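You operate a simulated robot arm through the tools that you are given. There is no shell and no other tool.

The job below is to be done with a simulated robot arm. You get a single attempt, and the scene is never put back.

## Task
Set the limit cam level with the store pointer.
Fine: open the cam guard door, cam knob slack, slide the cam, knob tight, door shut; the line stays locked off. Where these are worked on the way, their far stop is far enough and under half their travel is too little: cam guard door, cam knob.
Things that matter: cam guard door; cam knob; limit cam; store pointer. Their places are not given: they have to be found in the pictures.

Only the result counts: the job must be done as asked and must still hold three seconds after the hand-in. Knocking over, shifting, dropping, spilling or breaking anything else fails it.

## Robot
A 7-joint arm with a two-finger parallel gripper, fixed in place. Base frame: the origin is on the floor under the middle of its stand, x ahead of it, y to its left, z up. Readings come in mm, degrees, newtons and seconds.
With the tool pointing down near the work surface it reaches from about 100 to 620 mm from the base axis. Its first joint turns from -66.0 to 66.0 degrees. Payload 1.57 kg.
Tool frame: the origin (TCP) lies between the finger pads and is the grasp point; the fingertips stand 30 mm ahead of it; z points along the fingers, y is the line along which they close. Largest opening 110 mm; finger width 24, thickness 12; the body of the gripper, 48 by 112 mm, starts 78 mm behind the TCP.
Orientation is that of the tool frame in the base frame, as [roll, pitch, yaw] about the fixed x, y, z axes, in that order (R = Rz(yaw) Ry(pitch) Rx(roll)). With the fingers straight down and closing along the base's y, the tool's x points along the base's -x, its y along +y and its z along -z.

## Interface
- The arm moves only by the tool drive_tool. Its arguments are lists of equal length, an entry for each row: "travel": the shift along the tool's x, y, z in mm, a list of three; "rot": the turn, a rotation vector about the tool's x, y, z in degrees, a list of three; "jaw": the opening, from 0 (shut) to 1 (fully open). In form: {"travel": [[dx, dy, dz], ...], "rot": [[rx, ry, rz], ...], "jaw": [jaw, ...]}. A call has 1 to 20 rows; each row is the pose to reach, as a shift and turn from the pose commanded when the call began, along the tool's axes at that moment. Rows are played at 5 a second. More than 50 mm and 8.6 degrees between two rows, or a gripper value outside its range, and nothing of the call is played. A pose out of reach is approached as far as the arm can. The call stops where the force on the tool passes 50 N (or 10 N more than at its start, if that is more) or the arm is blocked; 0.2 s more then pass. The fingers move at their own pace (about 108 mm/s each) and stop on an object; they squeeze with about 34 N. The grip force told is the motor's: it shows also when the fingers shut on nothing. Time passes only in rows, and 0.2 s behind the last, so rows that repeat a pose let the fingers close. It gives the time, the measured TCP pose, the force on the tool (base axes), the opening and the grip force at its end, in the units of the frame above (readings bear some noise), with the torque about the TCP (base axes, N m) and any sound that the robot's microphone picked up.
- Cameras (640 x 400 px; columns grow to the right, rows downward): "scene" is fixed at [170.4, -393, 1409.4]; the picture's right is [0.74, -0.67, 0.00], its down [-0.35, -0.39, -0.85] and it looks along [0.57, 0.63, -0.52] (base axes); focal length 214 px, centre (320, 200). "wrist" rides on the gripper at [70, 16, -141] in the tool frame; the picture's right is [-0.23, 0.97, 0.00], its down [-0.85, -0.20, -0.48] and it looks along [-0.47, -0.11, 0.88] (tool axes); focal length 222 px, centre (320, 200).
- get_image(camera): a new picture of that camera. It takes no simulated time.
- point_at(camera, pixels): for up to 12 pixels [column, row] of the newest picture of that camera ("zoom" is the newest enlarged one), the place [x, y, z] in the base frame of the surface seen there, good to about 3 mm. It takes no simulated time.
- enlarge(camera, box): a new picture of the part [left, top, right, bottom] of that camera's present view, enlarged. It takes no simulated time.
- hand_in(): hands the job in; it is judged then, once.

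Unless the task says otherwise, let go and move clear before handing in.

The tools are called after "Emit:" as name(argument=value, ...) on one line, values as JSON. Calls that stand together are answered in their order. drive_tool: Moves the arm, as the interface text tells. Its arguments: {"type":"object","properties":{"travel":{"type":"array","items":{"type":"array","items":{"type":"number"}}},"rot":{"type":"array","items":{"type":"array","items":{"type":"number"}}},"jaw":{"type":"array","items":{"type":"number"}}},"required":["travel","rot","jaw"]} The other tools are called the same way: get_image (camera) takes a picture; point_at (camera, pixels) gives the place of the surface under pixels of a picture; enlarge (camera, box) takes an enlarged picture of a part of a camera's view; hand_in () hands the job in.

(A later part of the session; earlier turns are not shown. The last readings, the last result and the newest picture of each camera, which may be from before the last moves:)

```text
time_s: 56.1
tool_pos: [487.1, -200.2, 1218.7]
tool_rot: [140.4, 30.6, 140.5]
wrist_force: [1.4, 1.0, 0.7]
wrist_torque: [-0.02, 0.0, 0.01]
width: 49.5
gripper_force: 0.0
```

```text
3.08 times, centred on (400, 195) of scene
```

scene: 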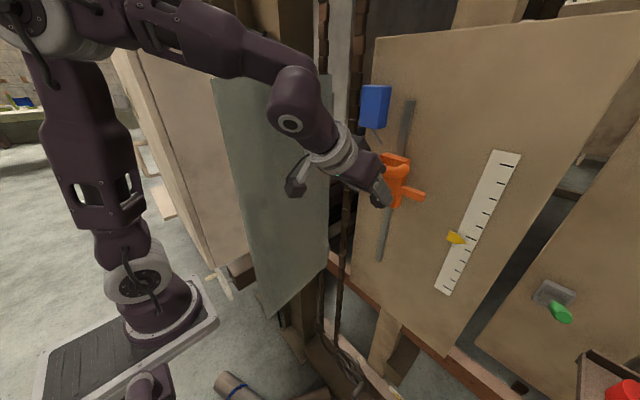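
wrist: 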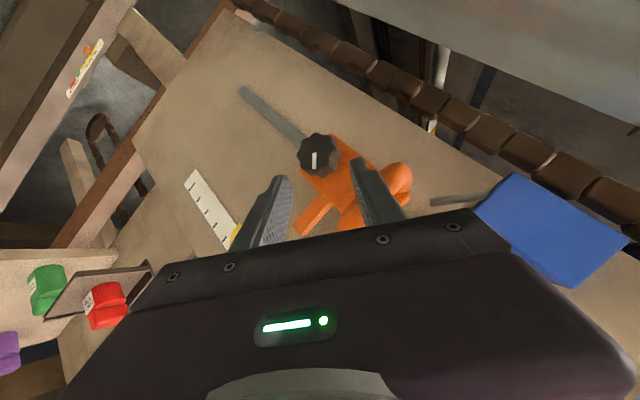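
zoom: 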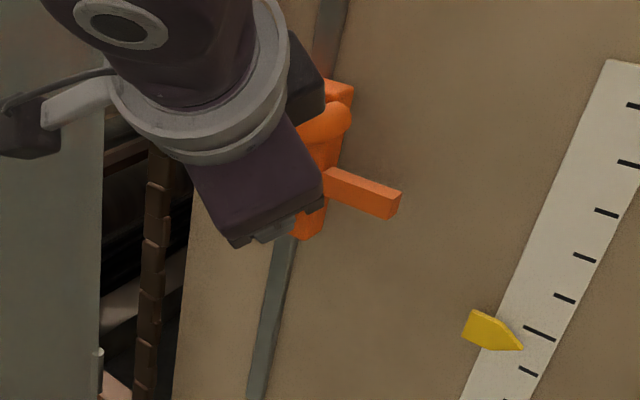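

The steep tilt brings the upper finger into the D-handle. A flatter tilt of about 29° passes beneath it, and in this natural posture it may be reachable. I'll reorient to 29° tilt, level, in front of the knob.

Emit:
drive_tool(travel=[[5, 0.7, 2], [10, 1.3, 5], [15, 2, 8], [20, 2.6, 11], [24.9, 3.3, 14.2]], rot=[[1.9, -3.6, -7.1], [3.7, -7.1, -14.3], [5.6, -10.7, -21.4], [7.4, -14.2, -28.6], [9.3, -17.8, -35.7]], jaw=[0.45, 0.45, 0.45, 0.45, 0.45])

Emit:
get_image(camera="wrist")

Emit:
get_image(camera="scene")

```text
time_s: 57.3
tool_pos: [481.1, -182.3, 1197.7]
tool_rot: [-180.0, 60.9, -180.0]
wrist_force: [-0.1, -0.3, -1.1]
wrist_torque: [-0.02, -0.03, -0.01]
width: 49.5
gripper_force: 0.0
```

```text
taken
```

wrist: 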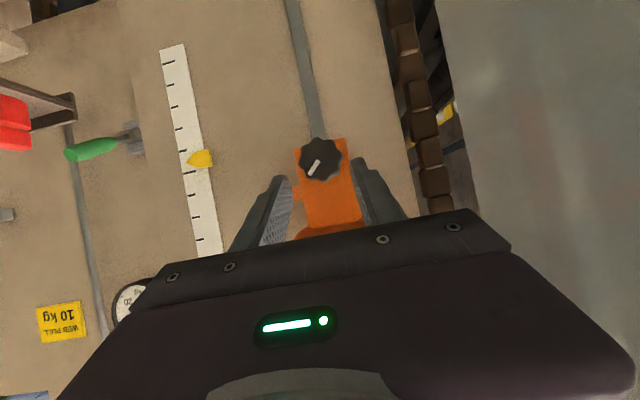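

```text
taken
```

scene: 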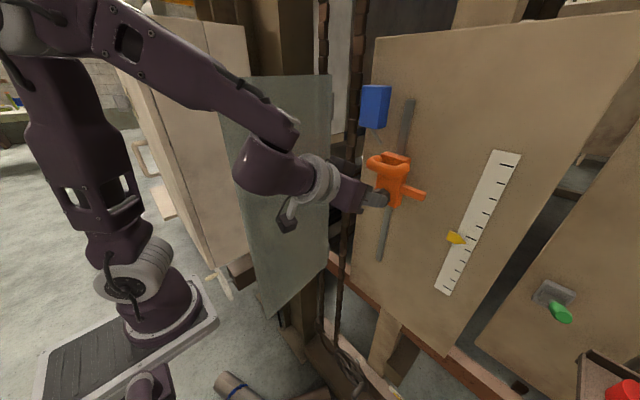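

The 29° tilt works in this natural posture at (481,−182,1198). I'll test leaning 25° right about the knob axis with 10° of roll, still well short of the knob.

Emit:
drive_tool(travel=[[0.4, -2.7, 0.3], [0.9, -5.4, 0.6], [1.3, -8.2, 1], [1.8, -10.9, 1.3], [2.2, -13.6, 1.6]], rot=[[-2.4, 0.2, 6.4], [-4.8, 0.4, 12.8], [-7.3, 0.6, 19.1], [-9.7, 0.8, 25.5], [-12.1, 1, 31.9]], jaw=[0.45, 0.45, 0.45, 0.45, 0.45])

Emit:
get_image(camera="wrist")

```text
time_s: 58.5
tool_pos: [481.4, -194.5, 1195.5]
tool_rot: [128.2, 44.8, 132.4]
wrist_force: [0.7, -0.1, -0.7]
wrist_torque: [-0.04, 0.02, 0.01]
width: 49.3
gripper_force: 0.0
```

```text
taken
```

wrist: 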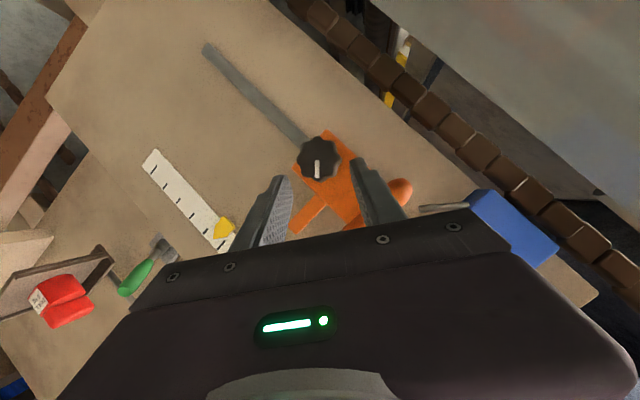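

That pose is reachable and the knob sits between the fingers at (317,160). I'll advance 53 mm onto it with the jaw still open.

Emit:
drive_tool(travel=[[0, -0.5, 15], [-0.2, -1, 30], [-0.4, -1.5, 42], [-0.5, -1.7, 53]], rot=[[0, 0, 0], [0, 0, 0], [0, 0, 0], [0, 0, 0]], jaw=[0.5, 0.5, 0.5, 0.5])

Emit:
get_image(camera="wrist")

Emit:
enlarge(camera="wrist", box=[220, 90, 440, 240])

Emit:
enlarge(camera="scene", box=[330, 130, 450, 260])

```text
time_s: 59.5
tool_pos: [527.6, -186.3, 1171.3]
tool_rot: [128.3, 44.9, 132.4]
wrist_force: [-0.2, 0.3, -0.2]
wrist_torque: [-0.02, 0.0, 0.03]
width: 55.0
gripper_force: 0.0
```

```text
taken
```

wrist: 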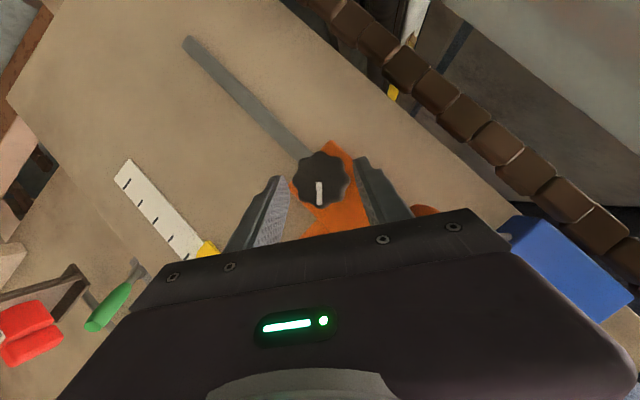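

```text
2.67 times, centred on (330, 165) of wrist
```

zoom: 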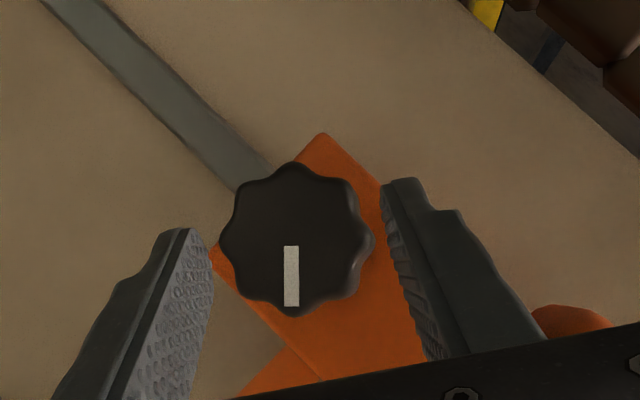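

```text
3.08 times, centred on (390, 195) of scene
```

zoom: 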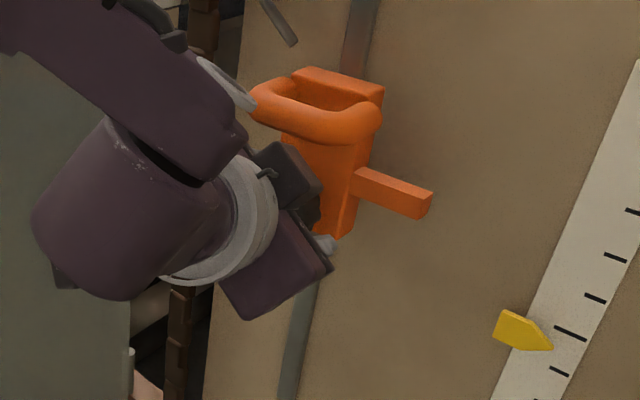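

The fingers straddle the knob with no contact force. I'll close the jaw on it.

Emit:
drive_tool(travel=[[0, 0, 0], [0, 0, 0], [0, 0, 0]], rot=[[0, 0, 0], [0, 0, 0], [0, 0, 0]], jaw=[0.3, 0, 0])

Emit:
enlarge(camera="wrist", box=[220, 90, 440, 240])

```text
time_s: 60.3
tool_pos: [527.8, -185.7, 1171.4]
tool_rot: [128.2, 44.9, 132.6]
wrist_force: [5.6, 11.2, -0.4]
wrist_torque: [0.08, -0.74, 0.91]
width: 42.8
gripper_force: 44.9
```

```text
2.67 times, centred on (330, 165) of wrist
```

zoom: 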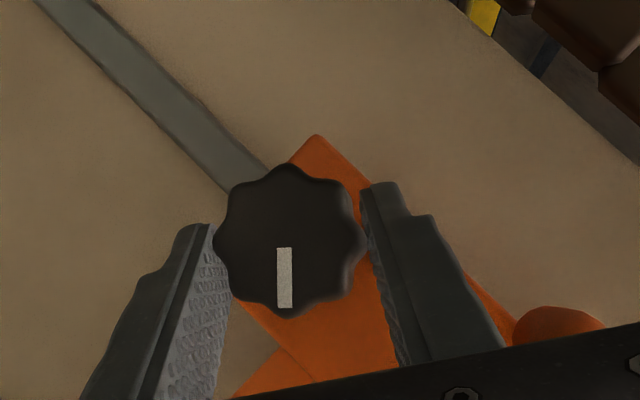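

The knob is gripped at 42.8 mm. I'll turn it 24° counter-clockwise as seen from the front and watch the white mark and the torque.

Emit:
drive_tool(travel=[[0.1, 0.7, 0], [0.27, 1.47, 0], [0.5, 2.2, 0], [0.7, 2.9, 0.1], [1, 3.6, 0.2], [1.3, 4.25, 0.3]], rot=[[1.9, -0.33, -3.5], [3.83, -0.67, -7], [5.74, -1, -10.5], [7.66, -1.33, -14], [9.6, -1.67, -17.5], [11.5, -2, -21]], jaw=[0, 0, 0, 0, 0, 0])

Emit:
get_image(camera="wrist")

Emit:
enlarge(camera="wrist", box=[220, 90, 440, 240])

```text
time_s: 61.7
tool_pos: [528.6, -181.6, 1173.3]
tool_rot: [160.7, 59.1, 158.5]
wrist_force: [-1.4, 15.4, -2.1]
wrist_torque: [0.14, 0.4, 0.9]
width: 42.8
gripper_force: 45.3
```

```text
taken
```

wrist: 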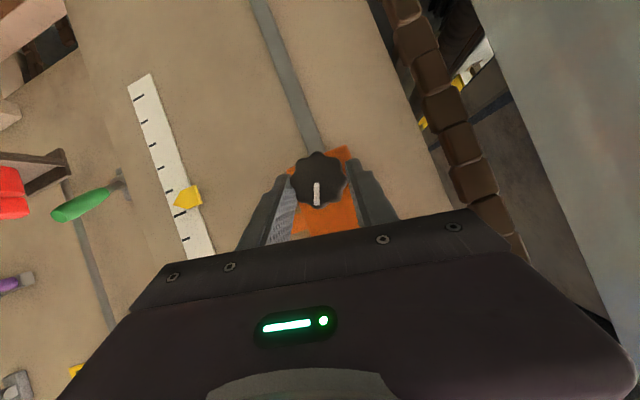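

```text
2.67 times, centred on (330, 165) of wrist
```

zoom: 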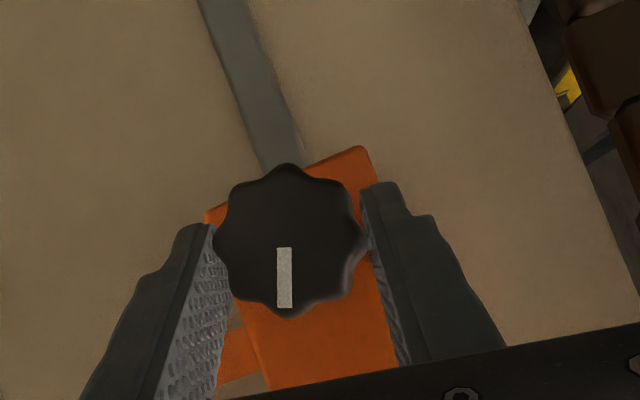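

The mark moved with the gripper, and it takes little torque (about 0.14 N·m), so the knob is turning counter-clockwise. I'll continue about 38° more in this grip.

Emit:
drive_tool(travel=[[0.16, 0.84, 0], [0.32, 1.68, 0], [0.48, 2.52, 0], [0.5, 2.5, 0], [0.5, 2.5, 0], [0.5, 2.5, 0], [0.5, 2.5, 0], [0.5, 2.5, 0], [0.5, 2.5, 0]], rot=[[2.1, -0.36, -3.8], [4.1, -0.7, -7.6], [6.2, -1.07, -11.4], [6.2, -0.85, -15.5], [6.3, -0.6, -19.7], [6.3, -0.4, -23.8], [6.35, -0.15, -28], [6.4, 0.1, -32.1], [6.4, 0.3, -36.3]], jaw=[0, 0, 0, 0, 0, 0, 0, 0, 0])

Emit:
enlarge(camera="wrist", box=[220, 90, 440, 240])

Emit:
get_image(camera="scene")

```text
time_s: 63.7
tool_pos: [529.2, -177.4, 1173.5]
tool_rot: [-138.5, 50.6, -137.5]
wrist_force: [4.7, 24.0, -0.4]
wrist_torque: [0.23, -0.27, -1.06]
width: 43.2
gripper_force: 45.0
```

```text
2.67 times, centred on (330, 165) of wrist
```

zoom: 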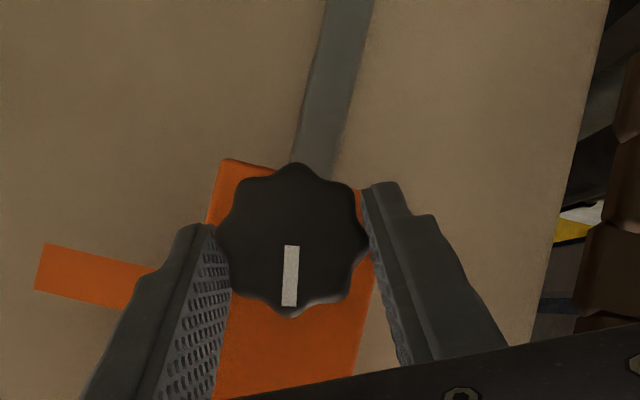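

```text
taken
```

scene: 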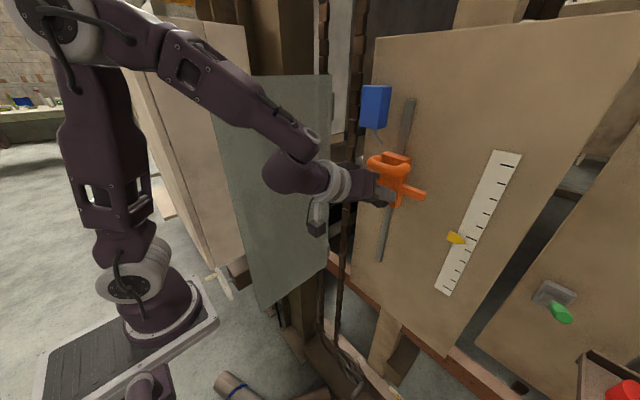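

The knob has turned about 60° so far with low torque and no stop yet. I'll roll a further 20° in this grip.

Emit:
drive_tool(travel=[[0, -0.5, 0], [0, -1, 0], [0, -1.5, 0], [0, -2, 0], [0, -2, 0]], rot=[[0, 0, -4], [0, 0, -8], [0, 0, -12], [0, 0, -16], [0, 0, -20]], jaw=[0, 0, 0, 0, 0])

Emit:
enlarge(camera="wrist", box=[220, 90, 440, 240])

```text
time_s: 64.9
tool_pos: [526.8, -180.3, 1174.2]
tool_rot: [-125.8, 35.5, -119.4]
wrist_force: [-27.1, 32.8, -0.7]
wrist_torque: [0.31, -0.53, -1.53]
width: 45.2
gripper_force: 45.3
```

```text
2.67 times, centred on (330, 165) of wrist
```

zoom: 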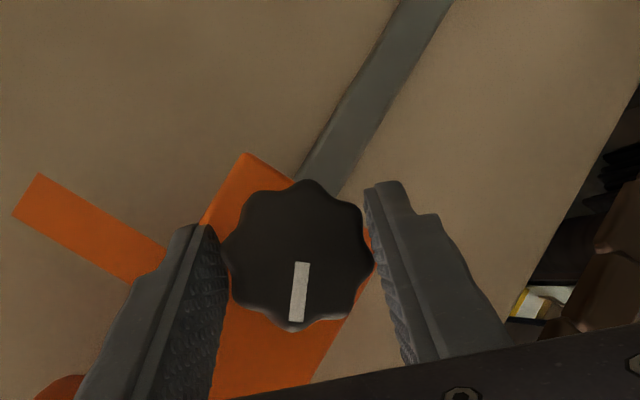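

The force is growing to about 43 N at the end of this grip's range, after roughly 80° of turn. I'll release, back off and look at the mark.

Emit:
drive_tool(travel=[[0, 0, 0], [0, 0, 0], [0, 0, -15], [0, 0, -35], [0, 0, -55]], rot=[[0, 0, 0], [0, 0, 0], [0, 0, 0], [0, 0, 0], [0, 0, 0]], jaw=[0.45, 0.5, 0.5, 0.5, 0.5])

Emit:
get_image(camera="wrist")

Emit:
enlarge(camera="wrist", box=[220, 90, 440, 240])

```text
time_s: 66.1
tool_pos: [480.1, -177.3, 1198.9]
tool_rot: [-125.8, 35.6, -119.4]
wrist_force: [-1.3, -1.1, 0.5]
wrist_torque: [0.02, -0.02, -0.01]
width: 55.3
gripper_force: 0.0
```

```text
taken
```

wrist: 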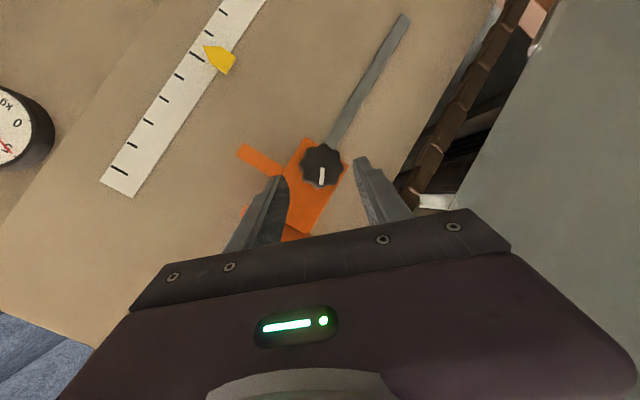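

```text
2.67 times, centred on (330, 165) of wrist
```

zoom: 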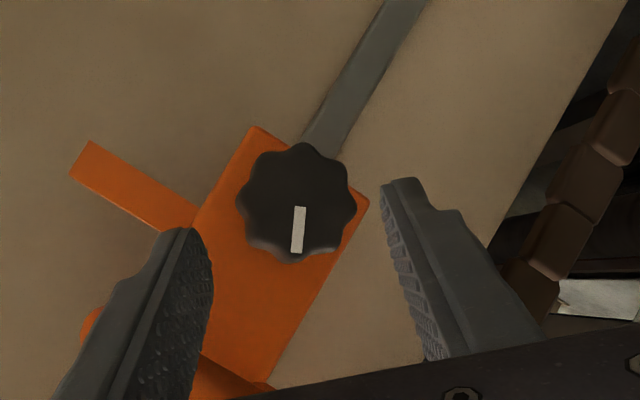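

Emit:
point_at(camera="zoom", pixels=[[299, 210], [298, 250], [298, 205], [240, 200], [355, 205], [300, 145], [295, 262], [90, 148], [75, 175], [180, 215], [255, 130], [365, 195]])

Emit:
enlarge(camera="scene", box=[355, 140, 435, 220])

```text
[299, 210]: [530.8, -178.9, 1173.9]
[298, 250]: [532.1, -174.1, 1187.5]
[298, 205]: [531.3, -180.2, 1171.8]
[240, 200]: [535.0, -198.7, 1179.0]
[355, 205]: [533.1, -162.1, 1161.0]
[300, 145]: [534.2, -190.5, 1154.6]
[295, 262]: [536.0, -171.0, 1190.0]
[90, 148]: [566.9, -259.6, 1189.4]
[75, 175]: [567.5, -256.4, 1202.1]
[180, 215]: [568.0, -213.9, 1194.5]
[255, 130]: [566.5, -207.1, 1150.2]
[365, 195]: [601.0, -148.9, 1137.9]
```

```text
5.00 times, centred on (395, 180) of scene
```

zoom: 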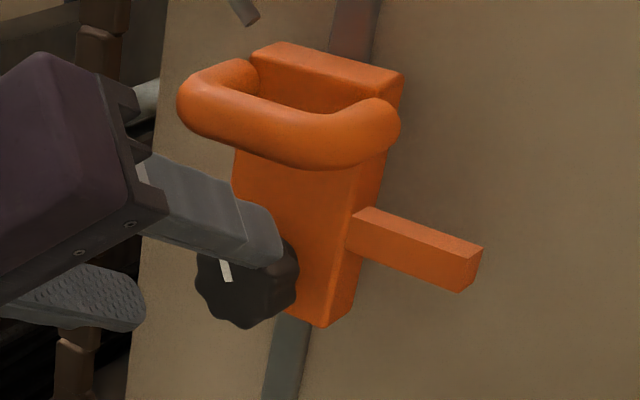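

The white mark now points about 20° left of vertical (it was about 45° right), and the cam has risen about 10 mm with my motion, its arm now at z≈1189–1202. So the knob is slack and the cam slides and stays put. I'll level the tool again, then test reach at the lower height where the knob will end up.

Emit:
drive_tool(travel=[[1.8, 0.7, -1.8], [3.6, 1.4, -3.6], [5.5, 2.1, -5.5], [7.3, 2.8, -7.3], [9.1, 3.5, -9.1], [10.9, 4.2, -10.9]], rot=[[-0.95, -0.3, 7.55], [-1.9, -0.6, 15.1], [-2.85, -0.95, 22.65], [-3.8, -1.3, 30.2], [-4.75, -1.6, 37.75], [-5.7, -1.9, 45.3]], jaw=[0.45, 0.45, 0.45, 0.45, 0.45, 0.45])

Emit:
get_image(camera="wrist")

Emit:
enlarge(camera="wrist", box=[170, 110, 390, 250])

```text
time_s: 67.5
tool_pos: [465.1, -178.1, 1196.0]
tool_rot: [179.8, 61.0, 179.8]
wrist_force: [-0.2, 0.3, -0.5]
wrist_torque: [-0.01, 0.02, 0.03]
width: 49.2
gripper_force: 0.1
```

```text
taken
```

wrist: 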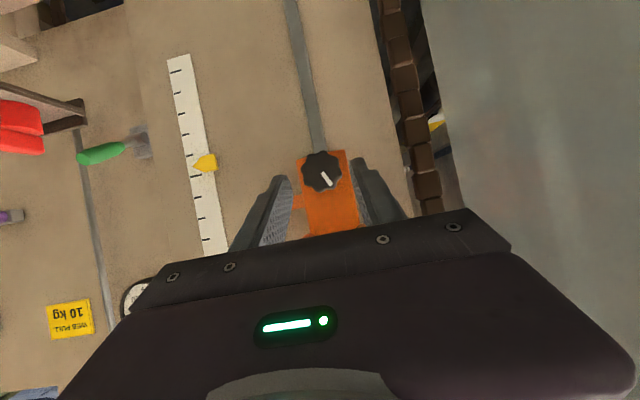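

```text
2.86 times, centred on (280, 180) of wrist
```

zoom: 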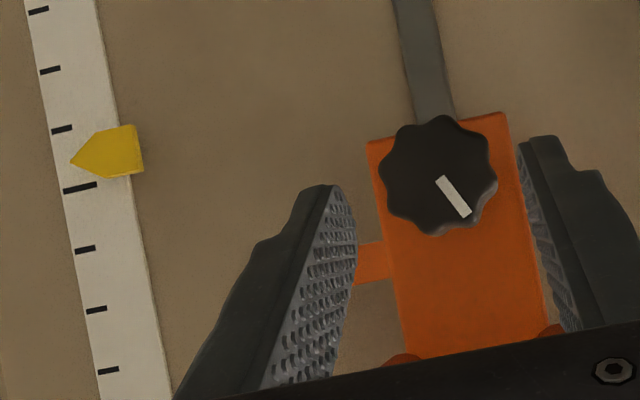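

The mark has turned about 80° in total. I'll now test whether the arm can reach the knob's future position (z≈1096) by moving down in free space and then forward under the cam.

Emit:
drive_tool(travel=[[16.4, -0.6, 9.1], [32.8, -1.2, 18.2], [49.2, -1.8, 27.3], [65.6, -2.4, 36.4], [69, -2.4, 48], [72, -2.4, 62]], rot=[[0, 0, 0], [0, 0, 0], [0, 0, 0], [0, 0, 0], [0, 0, 0], [0, 0, 0]], jaw=[0.45, 0.45, 0.45, 0.45, 0.45, 0.45])

Emit:
get_image(camera="wrist")

Emit:
get_image(camera="scene")

```text
time_s: 68.9
tool_pos: [484.4, -180.9, 1101.4]
tool_rot: [179.9, 61.0, -179.9]
wrist_force: [-0.7, -0.6, 0.6]
wrist_torque: [0.02, 0.02, 0.02]
width: 49.4
gripper_force: 0.2
```

```text
taken
```

wrist: 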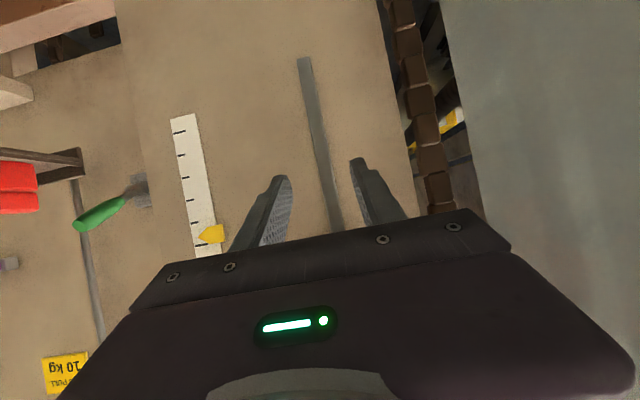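

```text
taken
```

scene: 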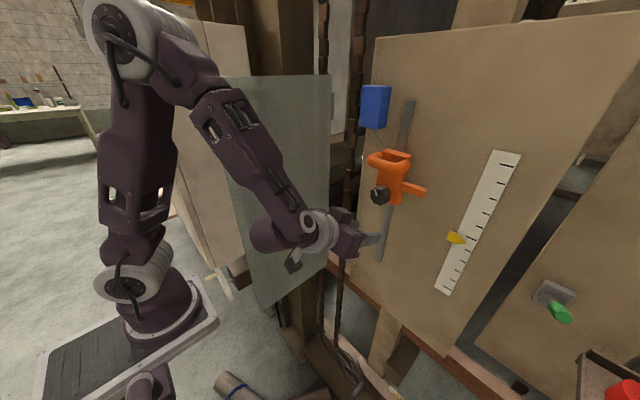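

It reached (484,−181,1101) easily in this posture. I'll test the last bit forward in the empty space below the cam.

Emit:
drive_tool(travel=[[-8, 0.1, 12], [-17, 0.2, 25], [-25, 0.4, 38]], rot=[[0, 0, 0], [0, 0, 0], [0, 0, 0]], jaw=[0.45, 0.45, 0.45])

Emit:
get_image(camera="wrist")

```text
time_s: 69.7
tool_pos: [527.6, -180.9, 1107.8]
tool_rot: [179.9, 61.2, -180.0]
wrist_force: [-0.8, -0.1, -0.7]
wrist_torque: [-0.02, 0.0, -0.01]
width: 49.5
gripper_force: 0.1
```

```text
taken
```

wrist: 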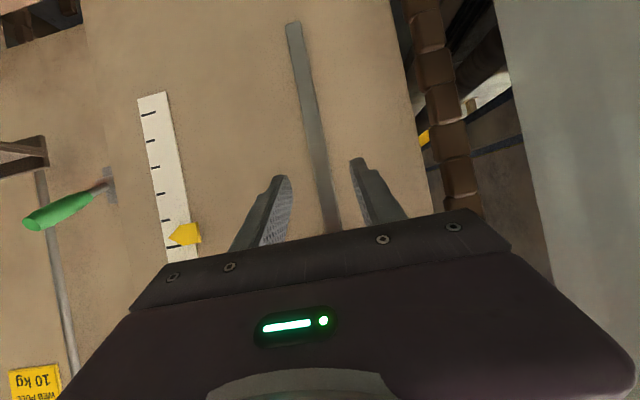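

The reach is fine here. With this posture a flat, straight-ahead tool may also work, and that would let me turn the knob with pure roll. I'll back off and try reducing the tilt to zero.

Emit:
drive_tool(travel=[[0, 0, -20], [0, 0, -40], [0, 0, -55], [0, 0, -55], [0, 0, -55], [0, 0, -55], [0, 0, -55]], rot=[[0, 0, 0], [0, 0, 0], [0, -5, 0], [0, -11, 0], [0, -17, 0], [0, -23, 0], [0, -29, 0]], jaw=[0.45, 0.45, 0.45, 0.45, 0.45, 0.45, 0.45])

Emit:
get_image(camera="scene")

```text
time_s: 71.3
tool_pos: [481.4, -181.0, 1134.1]
tool_rot: [-31.3, 89.9, -31.3]
wrist_force: [0.4, -0.9, 0.6]
wrist_torque: [-0.02, 0.03, 0.01]
width: 49.4
gripper_force: 0.1
```

```text
taken
```

scene: 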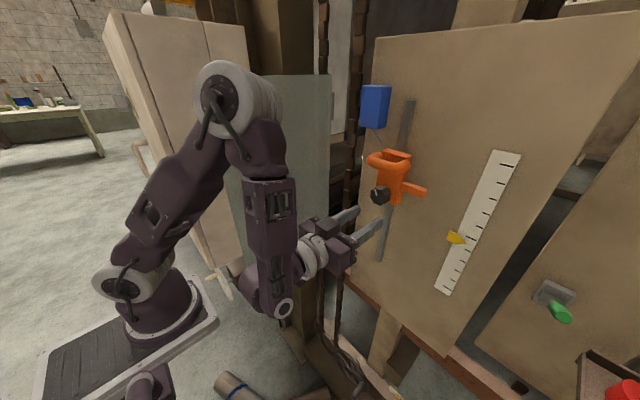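

The tool now points straight ahead at (481,−181,1134) with an elbow-up posture and no reach limit. I'll check how close the elbow and forearm are to the door.

Emit:
point_at(camera="scene", pixels=[[215, 95], [255, 100], [270, 150], [265, 200], [275, 260], [310, 255], [180, 180], [300, 100], [320, 100], [245, 230], [320, 200]])

Emit:
get_image(camera="wrist")

Emit:
enlarge(camera="scene", box=[180, 50, 400, 320])

```text
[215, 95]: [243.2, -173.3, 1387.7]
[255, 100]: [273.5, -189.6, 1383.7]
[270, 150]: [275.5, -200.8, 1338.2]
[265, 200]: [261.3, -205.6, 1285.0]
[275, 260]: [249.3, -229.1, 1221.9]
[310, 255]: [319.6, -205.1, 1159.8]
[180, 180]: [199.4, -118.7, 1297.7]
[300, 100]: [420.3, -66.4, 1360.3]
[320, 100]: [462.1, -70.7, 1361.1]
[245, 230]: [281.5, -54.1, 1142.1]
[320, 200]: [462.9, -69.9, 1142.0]
```

```text
taken
```

wrist: 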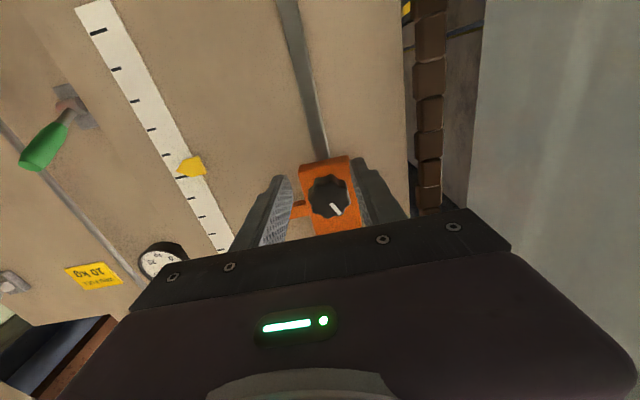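

```text
1.48 times, centred on (290, 185) of scene
```

zoom: 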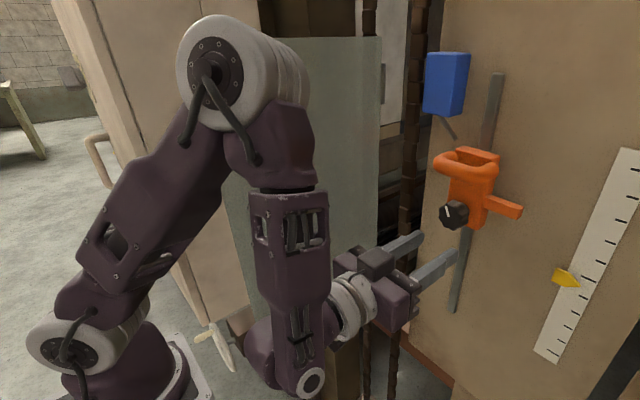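

The door sits at about 93°, just clear of the elbow. With the tool horizontal I can turn the knob by pure roll. I'll measure the knob, arm and pointer from this view.

Emit:
enlarge(camera="wrist", box=[160, 130, 400, 260])

Emit:
point_at(camera="wrist", pixels=[[328, 196], [308, 198], [349, 195], [325, 176], [331, 217], [331, 205], [339, 214], [302, 207], [300, 203], [302, 213], [178, 176], [340, 160]])

```text
2.67 times, centred on (280, 195) of wrist
```

zoom: 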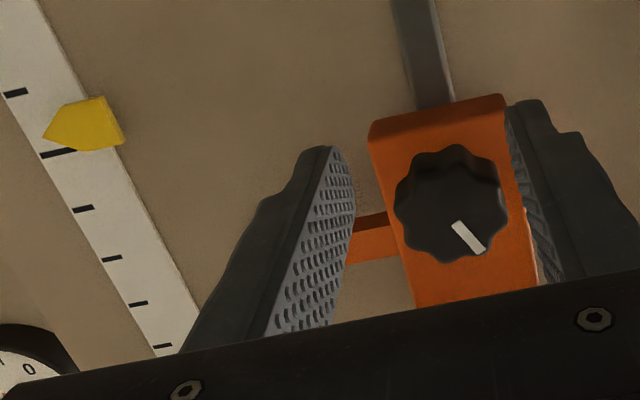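

```text
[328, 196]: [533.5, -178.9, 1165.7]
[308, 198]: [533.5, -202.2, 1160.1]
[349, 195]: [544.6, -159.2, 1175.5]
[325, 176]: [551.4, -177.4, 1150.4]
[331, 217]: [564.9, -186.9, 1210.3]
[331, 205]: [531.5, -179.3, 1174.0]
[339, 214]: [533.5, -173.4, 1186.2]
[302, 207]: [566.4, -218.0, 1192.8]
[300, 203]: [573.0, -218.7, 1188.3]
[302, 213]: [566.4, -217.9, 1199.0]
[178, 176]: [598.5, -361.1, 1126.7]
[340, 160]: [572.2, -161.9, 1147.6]
```

The knob's centre is now at (533,−180,1170). I'll rise to that height and advance onto it with the tool straight.

Emit:
drive_tool(travel=[[-12, 0.3, 0], [-24, 0.6, 0], [-36, 1, 0], [-36, 1, 15], [-36, 1, 30], [-36, 1, 46]], rot=[[0, 0, 0], [0, 0, 0], [0, 0, 0], [0, 0, 0], [0, 0, 0], [0, 0, 0]], jaw=[0.5, 0.5, 0.5, 0.5, 0.5, 0.5])

Emit:
get_image(camera="wrist")

Emit:
get_image(camera="scene")

```text
time_s: 72.7
tool_pos: [525.5, -182.1, 1171.6]
tool_rot: [43.9, 89.7, 44.0]
wrist_force: [1.1, -0.4, 0.3]
wrist_torque: [0.01, -0.01, 0.02]
width: 55.0
gripper_force: 0.0
```

```text
taken
```

wrist: 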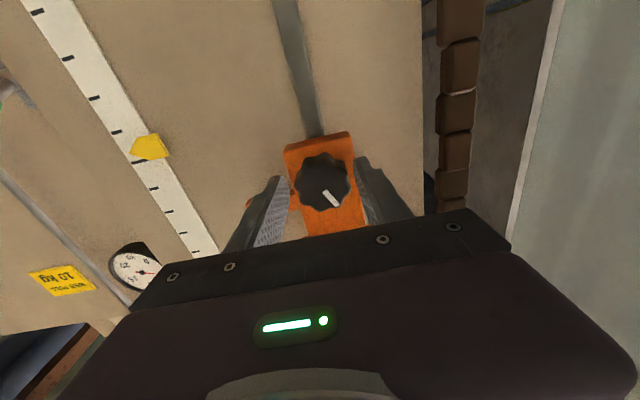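

```text
taken
```

scene: 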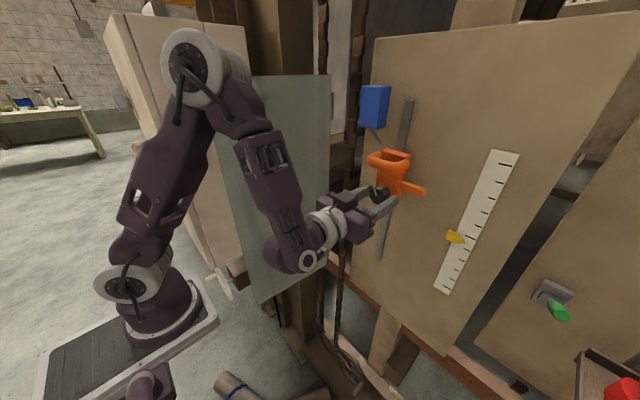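

The fingers straddle the knob, with the mark up and to the left. I'll grip and continue counter-clockwise by pure roll, watching for the far stop.

Emit:
drive_tool(travel=[[0.5, 1.5, 1.5], [0.5, 1.5, 1.5], [0.5, 1.5, 1.5], [0.5, 1.5, 1.5], [0.5, 1.5, 1.5], [0.5, 1.5, 1.5], [0.5, 1.5, 1.5], [0.5, 1.5, 1.5], [0.5, 1.5, 1.5]], rot=[[0, 0, 0], [0, 0, 0], [0, 0, 0], [0, 0, -5], [0, 0, -10], [0, 0, -15], [0, 0, -20], [0, 0, -25], [0, 0, -30]], jaw=[0.3, 0, 0, 0, 0, 0, 0, 0, 0])

Emit:
enlarge(camera="wrist", box=[220, 110, 440, 240])

```text
time_s: 74.0
tool_pos: [525.0, -181.2, 1170.1]
tool_rot: [-87.4, 81.2, -86.4]
wrist_force: [-22.1, 26.1, -3.8]
wrist_torque: [0.08, -1.48, 1.52]
width: 41.3
gripper_force: 45.2
stopped in row 6: the force on the tool passed its limit at 55 N (the readings are from after the stop); the commanded pose is now the measured one
```

```text
2.91 times, centred on (330, 175) of wrist
```

zoom: 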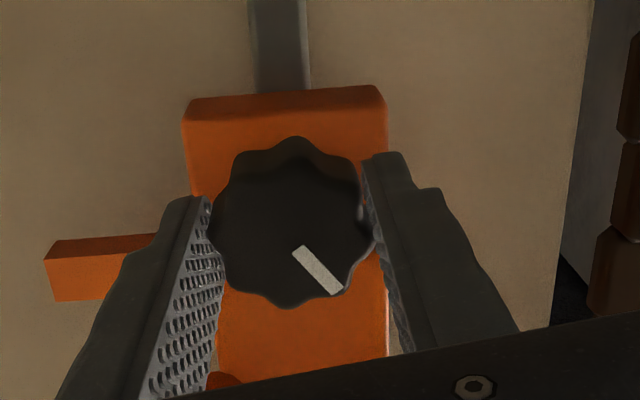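

It stopped after about 9° of roll at 55 N, although the torque about the knob axis is tiny afterwards. I'll recentre slightly to relieve the side force and try a few more degrees slowly.

Emit:
drive_tool(travel=[[0, 2, -2], [0, 4, -3]], rot=[[0, 0, 0], [0, 0, 0]], jaw=[0, 0])

```text
time_s: 74.5
tool_pos: [523.6, -179.5, 1167.6]
tool_rot: [-88.8, 81.0, -88.2]
wrist_force: [17.1, 40.4, 0.6]
wrist_torque: [-0.02, 0.23, -0.7]
width: 41.3
gripper_force: 45.0
```

The side force rose, so that correction was wrong. I'll open the jaw to release any stress and check the readings and picture.

Emit:
drive_tool(travel=[[0, 0, 0], [0, 0, 0]], rot=[[0, 0, 0], [0, 0, 0]], jaw=[0.5, 0.5])

Emit:
get_image(camera="wrist")

Emit:
enlarge(camera="wrist", box=[220, 110, 440, 240])

Emit:
get_image(camera="scene")

```text
time_s: 75.2
tool_pos: [525.0, -183.4, 1167.1]
tool_rot: [-88.4, 80.9, -88.4]
wrist_force: [0.4, 0.5, 0.0]
wrist_torque: [-0.01, 0.0, -0.08]
width: 54.9
gripper_force: 0.1
```

```text
taken
```

wrist: 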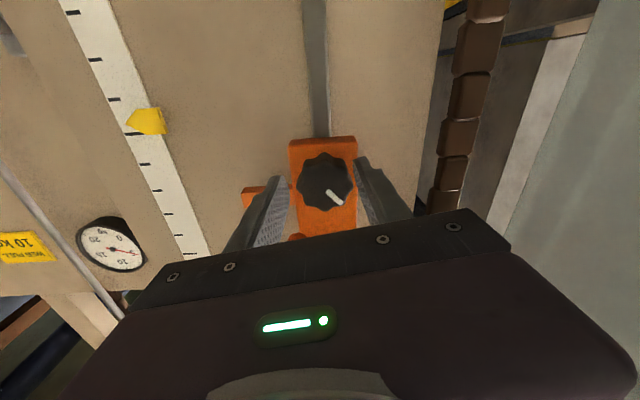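

```text
2.91 times, centred on (330, 175) of wrist
```

zoom: 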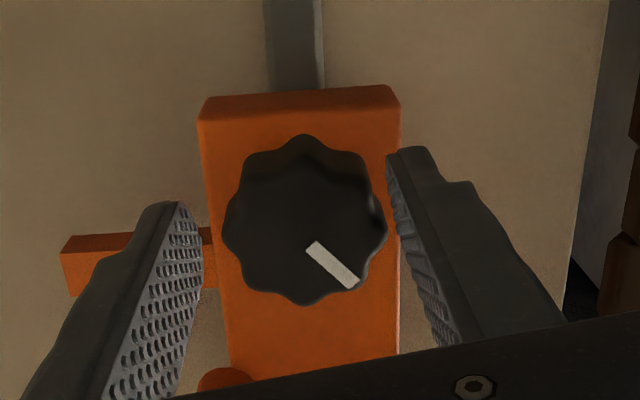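

```text
taken
```

scene: 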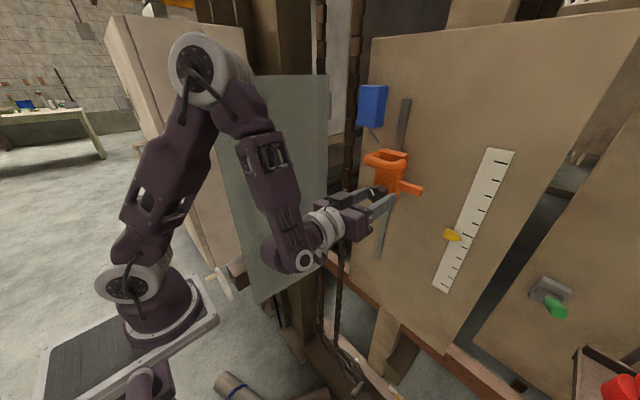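

With the jaw open the force vanished. The mark is now about 42° left of vertical, so the knob has turned roughly 98° in total, most likely at its far stop. I'll back off and roll the gripper to −50° so a single grip can slide the cam down and then turn the knob fully back clockwise.

Emit:
drive_tool(travel=[[0, 1, -15], [0, 2, -30], [0, 3, -45], [0, 3, -45], [0, 3, -45], [0, 3, -45], [0, 3, -45], [0, 3, -45], [0, 3, -45]], rot=[[0, 0, 0], [0, 0, 0], [0, 0, 0], [0, 0, -8], [0, 0, -16], [0, 0, -24], [0, 0, -32], [0, 0, -40], [0, 0, -44]], jaw=[0.5, 0.5, 0.5, 0.5, 0.5, 0.5, 0.5, 0.5, 0.5])

Emit:
get_image(camera="wrist")

Emit:
enlarge(camera="wrist", box=[180, 80, 420, 240])

Emit:
get_image(camera="scene")

```text
time_s: 76.6
tool_pos: [431.5, -263.5, 1185.5]
tool_rot: [-86.9, 57.0, -100.3]
wrist_force: [-18.2, -20.3, -5.5]
wrist_torque: [-0.11, -0.53, 2.52]
width: 55.0
gripper_force: 0.0
out of reach, approached as far as the arm can: row 6, 7
stopped in row 7: the arm was blocked; the commanded pose is now the measured one
```

```text
taken
```

wrist: 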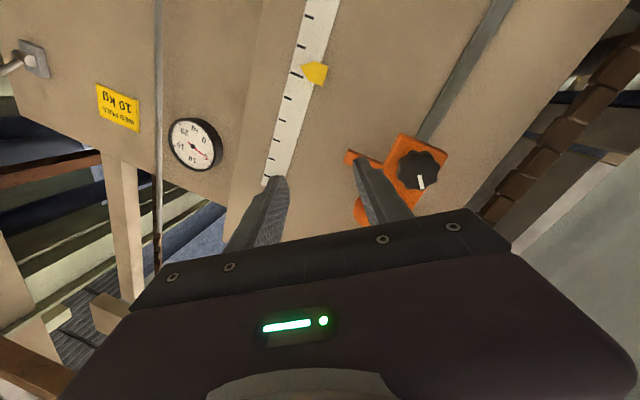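

```text
2.50 times, centred on (300, 160) of wrist
```

zoom: 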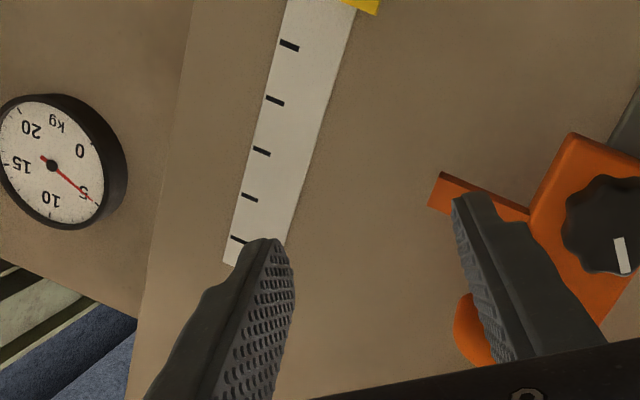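

```text
taken
```

scene: 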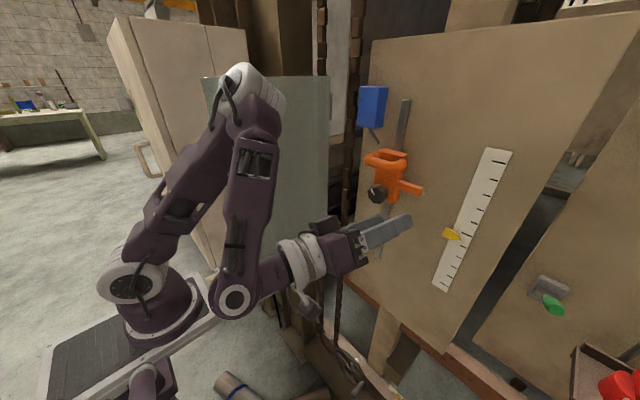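

The roll drove the arm past a joint limit, and it swung to (431,−263,1185) and stopped as blocked. I'll take a fresh reading with no motion to see whether anything is being touched.

Emit:
drive_tool(travel=[[0, 0, 0]], rot=[[0, 0, 0]], jaw=[0.5])

Emit:
enlarge(camera="scene", box=[90, 50, 450, 350])

Emit:
point_at(camera="scene", pixels=[[235, 90], [265, 100], [250, 160], [235, 230], [235, 300], [290, 265], [330, 245], [340, 230], [405, 220], [320, 100], [210, 85], [255, 290]])

```text
time_s: 77.0
tool_pos: [430.7, -264.7, 1184.2]
tool_rot: [-87.2, 57.1, -100.5]
wrist_force: [-17.3, -21.0, -5.9]
wrist_torque: [-0.14, -0.58, 2.57]
width: 55.1
gripper_force: 0.0
```

```text
1.33 times, centred on (270, 200) of scene
```

zoom: 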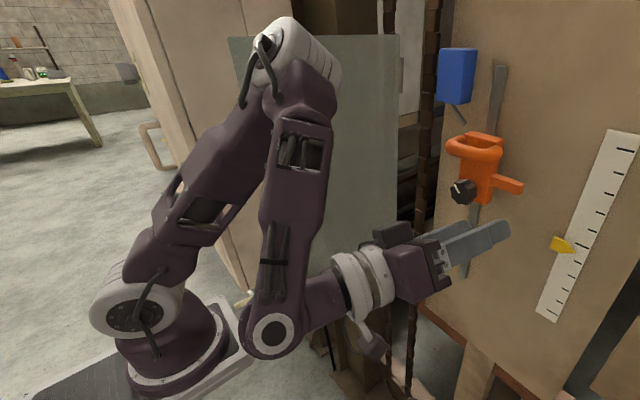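

```text
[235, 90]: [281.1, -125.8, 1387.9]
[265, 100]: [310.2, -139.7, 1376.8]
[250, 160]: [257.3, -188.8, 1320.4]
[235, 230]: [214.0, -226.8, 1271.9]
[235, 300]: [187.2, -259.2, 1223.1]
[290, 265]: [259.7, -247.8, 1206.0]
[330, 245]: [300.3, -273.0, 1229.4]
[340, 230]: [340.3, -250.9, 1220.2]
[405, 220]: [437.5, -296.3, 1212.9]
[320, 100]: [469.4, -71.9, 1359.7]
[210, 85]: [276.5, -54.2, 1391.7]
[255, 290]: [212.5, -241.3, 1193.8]
```

A steady 27 N acts well behind the fingertips, so the hand is touching something at this twisted pose, probably the arm's own link. I'll reverse toward the last good pose in small steps.

Emit:
drive_tool(travel=[[-2, 5, 0], [-5, 12, 3], [-10, 22, 6]], rot=[[-2, -0.3, 5], [-4, -0.7, 11], [-6, -1, 16]], jaw=[0.5, 0.5, 0.5])

Emit:
get_image(camera="scene")

```text
time_s: 77.8
tool_pos: [450.0, -233.6, 1180.0]
tool_rot: [-91.6, 72.9, -97.7]
wrist_force: [-8.8, -11.9, -3.5]
wrist_torque: [0.03, -0.43, 1.43]
width: 54.9
gripper_force: 0.1
```

```text
taken
```

scene: 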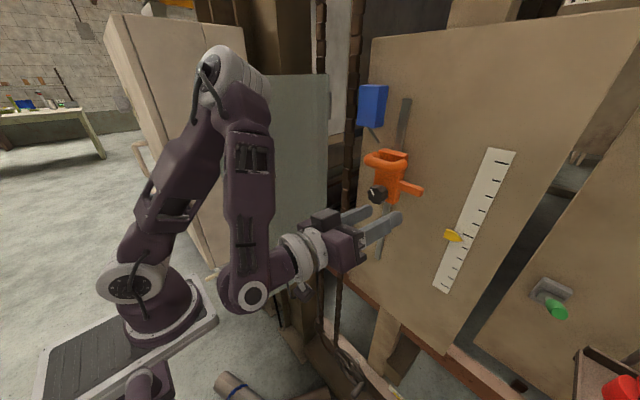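

The force is easing as I come back. I'll continue to a straight pose at about (470,−195,1172).

Emit:
drive_tool(travel=[[-1.5, 14, 5], [-3, 28, 10], [-4.4, 41, 12]], rot=[[-2, -0.5, 5.7], [-4, -1, 11.4], [-6, -1.4, 17.1]], jaw=[0.5, 0.5, 0.5])

Emit:
get_image(camera="wrist")

Emit:
get_image(camera="scene")

```text
time_s: 78.6
tool_pos: [468.0, -193.3, 1168.7]
tool_rot: [165.0, 89.6, 164.8]
wrist_force: [7.9, 9.5, 1.7]
wrist_torque: [-0.04, 0.29, -0.98]
width: 55.0
gripper_force: 0.0
```

```text
taken
```

wrist: 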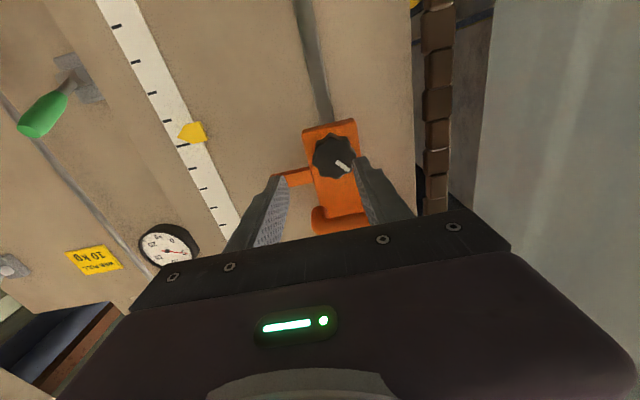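

```text
taken
```

scene: 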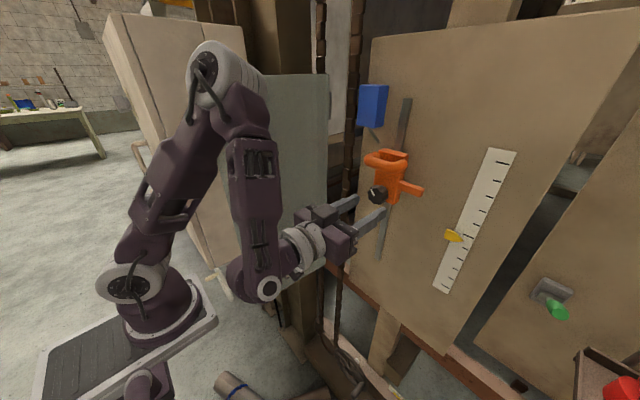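

The readings flipped sign to (7.9, 9.5) in apparently free space. I'll take another static reading and look for anything the hand might be touching.

Emit:
drive_tool(travel=[[0, 0, 0], [0, 0, 0]], rot=[[0, 0, 0], [0, 0, 0]], jaw=[0.5, 0.5])

Emit:
enlarge(camera="scene", box=[200, 160, 400, 320])

```text
time_s: 79.2
tool_pos: [466.5, -193.7, 1170.4]
tool_rot: [-172.7, 89.8, -172.8]
wrist_force: [8.1, 10.1, 1.8]
wrist_torque: [-0.03, 0.2, -1.01]
width: 55.1
gripper_force: 0.1
```

```text
2.50 times, centred on (300, 240) of scene
```

zoom: 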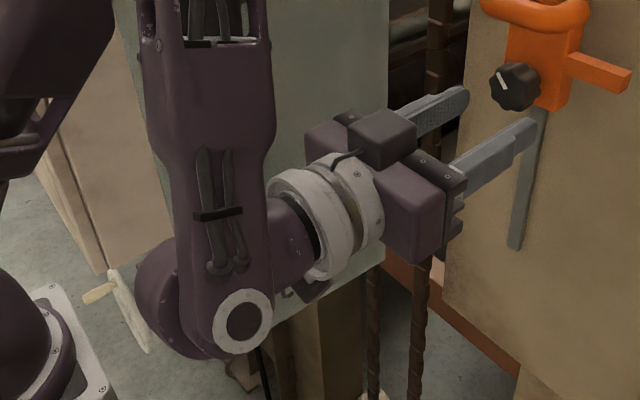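

The force sits about 110 mm behind the TCP along one fixed line. I'll make a small forward test move toward the earlier good pose and see how it changes.

Emit:
drive_tool(travel=[[0, 7, 5], [0, 13, 12]], rot=[[0, 0, 0], [0, 0, 0]], jaw=[0.5, 0.5])

Emit:
drive_tool(travel=[[0, 0, 0], [0, 0, 0]], rot=[[0, 0, -3], [0, 0, -6]], jaw=[0.5, 0.5])

```text
time_s: 79.8
tool_pos: [478.2, -193.8, 1165.7]
tool_rot: [148.5, 89.3, 147.3]
wrist_force: [-16.4, -19.4, -4.4]
wrist_torque: [0.09, -0.49, 2.08]
width: 55.0
gripper_force: 0.1
```

```text
time_s: 80.4
tool_pos: [478.2, -192.8, 1165.0]
tool_rot: [-96.2, 84.3, -97.2]
wrist_force: [-16.6, -20.7, -4.2]
wrist_torque: [0.07, -0.55, 2.23]
width: 55.1
gripper_force: 0.0
```

Commanding +y gave no motion, so the blockage may be the elbow against the open door's free edge rather than the hand. I'll check the elbow and door positions.

Emit:
get_image(camera="scene")

Emit:
enlarge(camera="scene", box=[150, 20, 350, 180])

Emit:
point_at(camera="scene", pixels=[[205, 80], [240, 75], [260, 85], [265, 100], [280, 100], [320, 90], [325, 200], [235, 150], [180, 180], [250, 240], [310, 300], [280, 85]])

```text
taken
```

scene: 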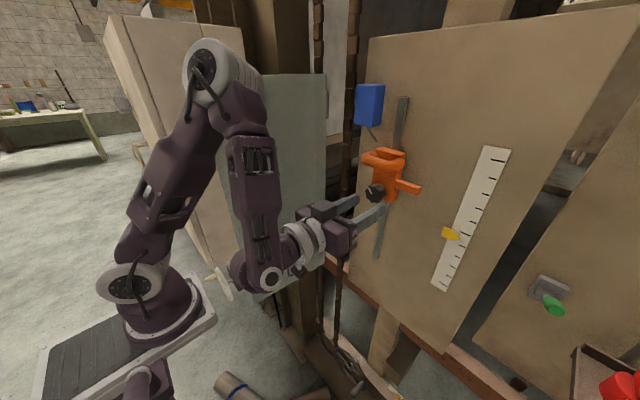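

```text
2.50 times, centred on (250, 100) of scene
```

zoom: 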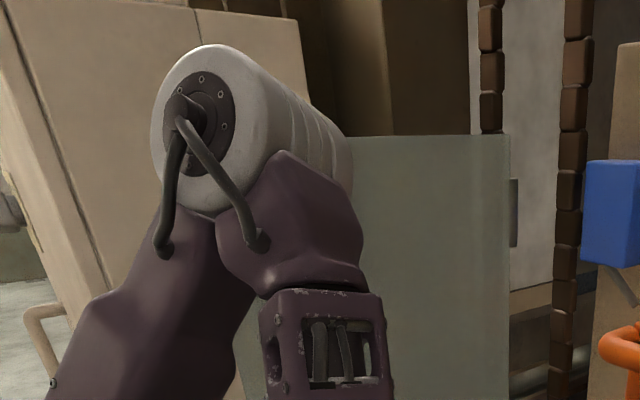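

```text
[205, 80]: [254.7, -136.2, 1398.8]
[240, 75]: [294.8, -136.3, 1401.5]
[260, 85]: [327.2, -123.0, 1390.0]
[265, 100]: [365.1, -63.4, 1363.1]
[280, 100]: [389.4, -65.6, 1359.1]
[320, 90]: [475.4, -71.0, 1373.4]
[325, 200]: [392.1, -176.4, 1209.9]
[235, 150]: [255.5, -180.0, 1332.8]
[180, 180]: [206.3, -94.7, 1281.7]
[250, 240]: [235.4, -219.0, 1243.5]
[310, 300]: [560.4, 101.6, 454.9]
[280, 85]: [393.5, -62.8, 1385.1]
```

The elbow's far end is pressing on the inner face of the door (about y=−57 near x=313). That also explains the blocked counter-clockwise roll: the last joint runs out that way and the elbow swings instead. I'll return to the tool-down posture away from the door to reset.

Emit:
drive_tool(travel=[[-6, -6, -8], [-16, -12, -17], [-28, -18, -26], [-41, -22, -35], [-54, -25, -44], [-67, -27, -53], [-80, -27, -62], [-93, -27, -71], [-106, -27, -80], [-120, -27, -89], [-133, -27, -98]], rot=[[0, 8.2, 0], [0, 16.4, 0], [0, 24.6, 0], [0, 32.8, 0], [0, 41, 0], [0, 49.2, 0], [0, 57.4, 0], [0, 65.6, 0], [0, 73.8, 0], [0, 82, 0], [0, 90, 0]], jaw=[0.5, 0.5, 0.5, 0.5, 0.5, 0.5, 0.5, 0.5, 0.5, 0.5, 0.5])

Emit:
get_image(camera="scene")

```text
time_s: 81.0
tool_pos: [425.0, -267.9, 1090.5]
tool_rot: [-172.8, 61.4, 175.4]
wrist_force: [-0.9, 0.8, 0.4]
wrist_torque: [0.05, 0.03, 0.03]
width: 55.0
gripper_force: 0.1
stopped in row 2: the arm was blocked; the commanded pose is now the measured one
```

```text
taken
```

scene: 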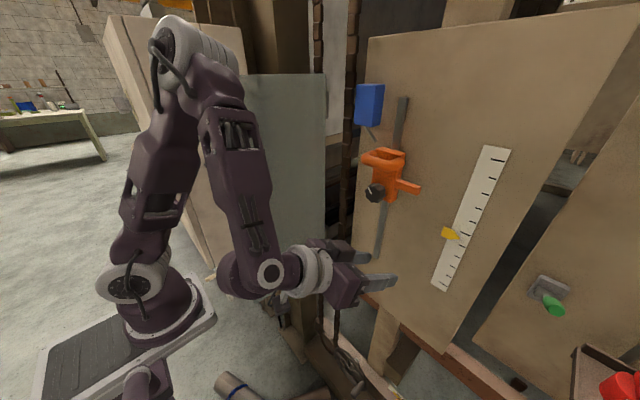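

The arm shifted to (425,−268,1090) and is now free of contact, with forces near zero. I'll continue up to the tool-down posture.

Emit:
drive_tool(travel=[[-20, 2.3, -16.5], [-39, 4.6, -33], [-59, 7, -50], [-79, 9.3, -66], [-98, 11.6, -83], [-118, 14, -99], [-138, 16.3, -116], [-157.5, 18.6, -132]], rot=[[-1.1, 7.6, -1], [-2.2, 15.2, -2], [-3.4, 22.9, -3], [-4.5, 30.5, -4], [-5.6, 38.1, -5], [-6.8, 45.8, -6], [-7.9, 53.4, -7], [-9, 61, -8]], jaw=[0.5, 0.5, 0.5, 0.5, 0.5, 0.5, 0.5, 0.5])

Emit:
get_image(camera="scene")

```text
time_s: 81.5
tool_pos: [389.3, -283.9, 1092.0]
tool_rot: [-173.2, 49.0, 169.7]
wrist_force: [2.4, -2.8, -0.2]
wrist_torque: [0.18, 0.03, 0.22]
width: 55.0
gripper_force: 0.1
stopped in row 2: the force on the tool passed its limit at 108 N (the readings are from after the stop); the commanded pose is now the measured one
```

```text
taken
```

scene: 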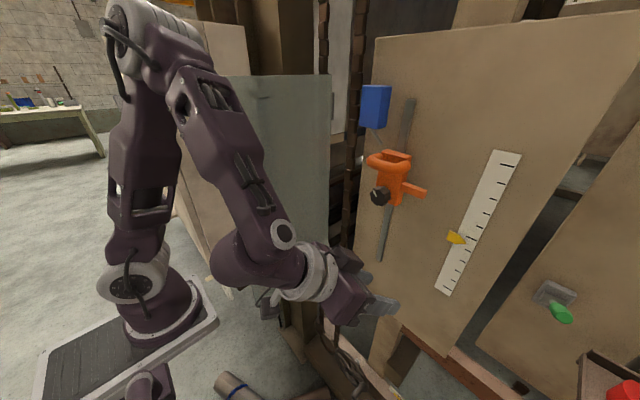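

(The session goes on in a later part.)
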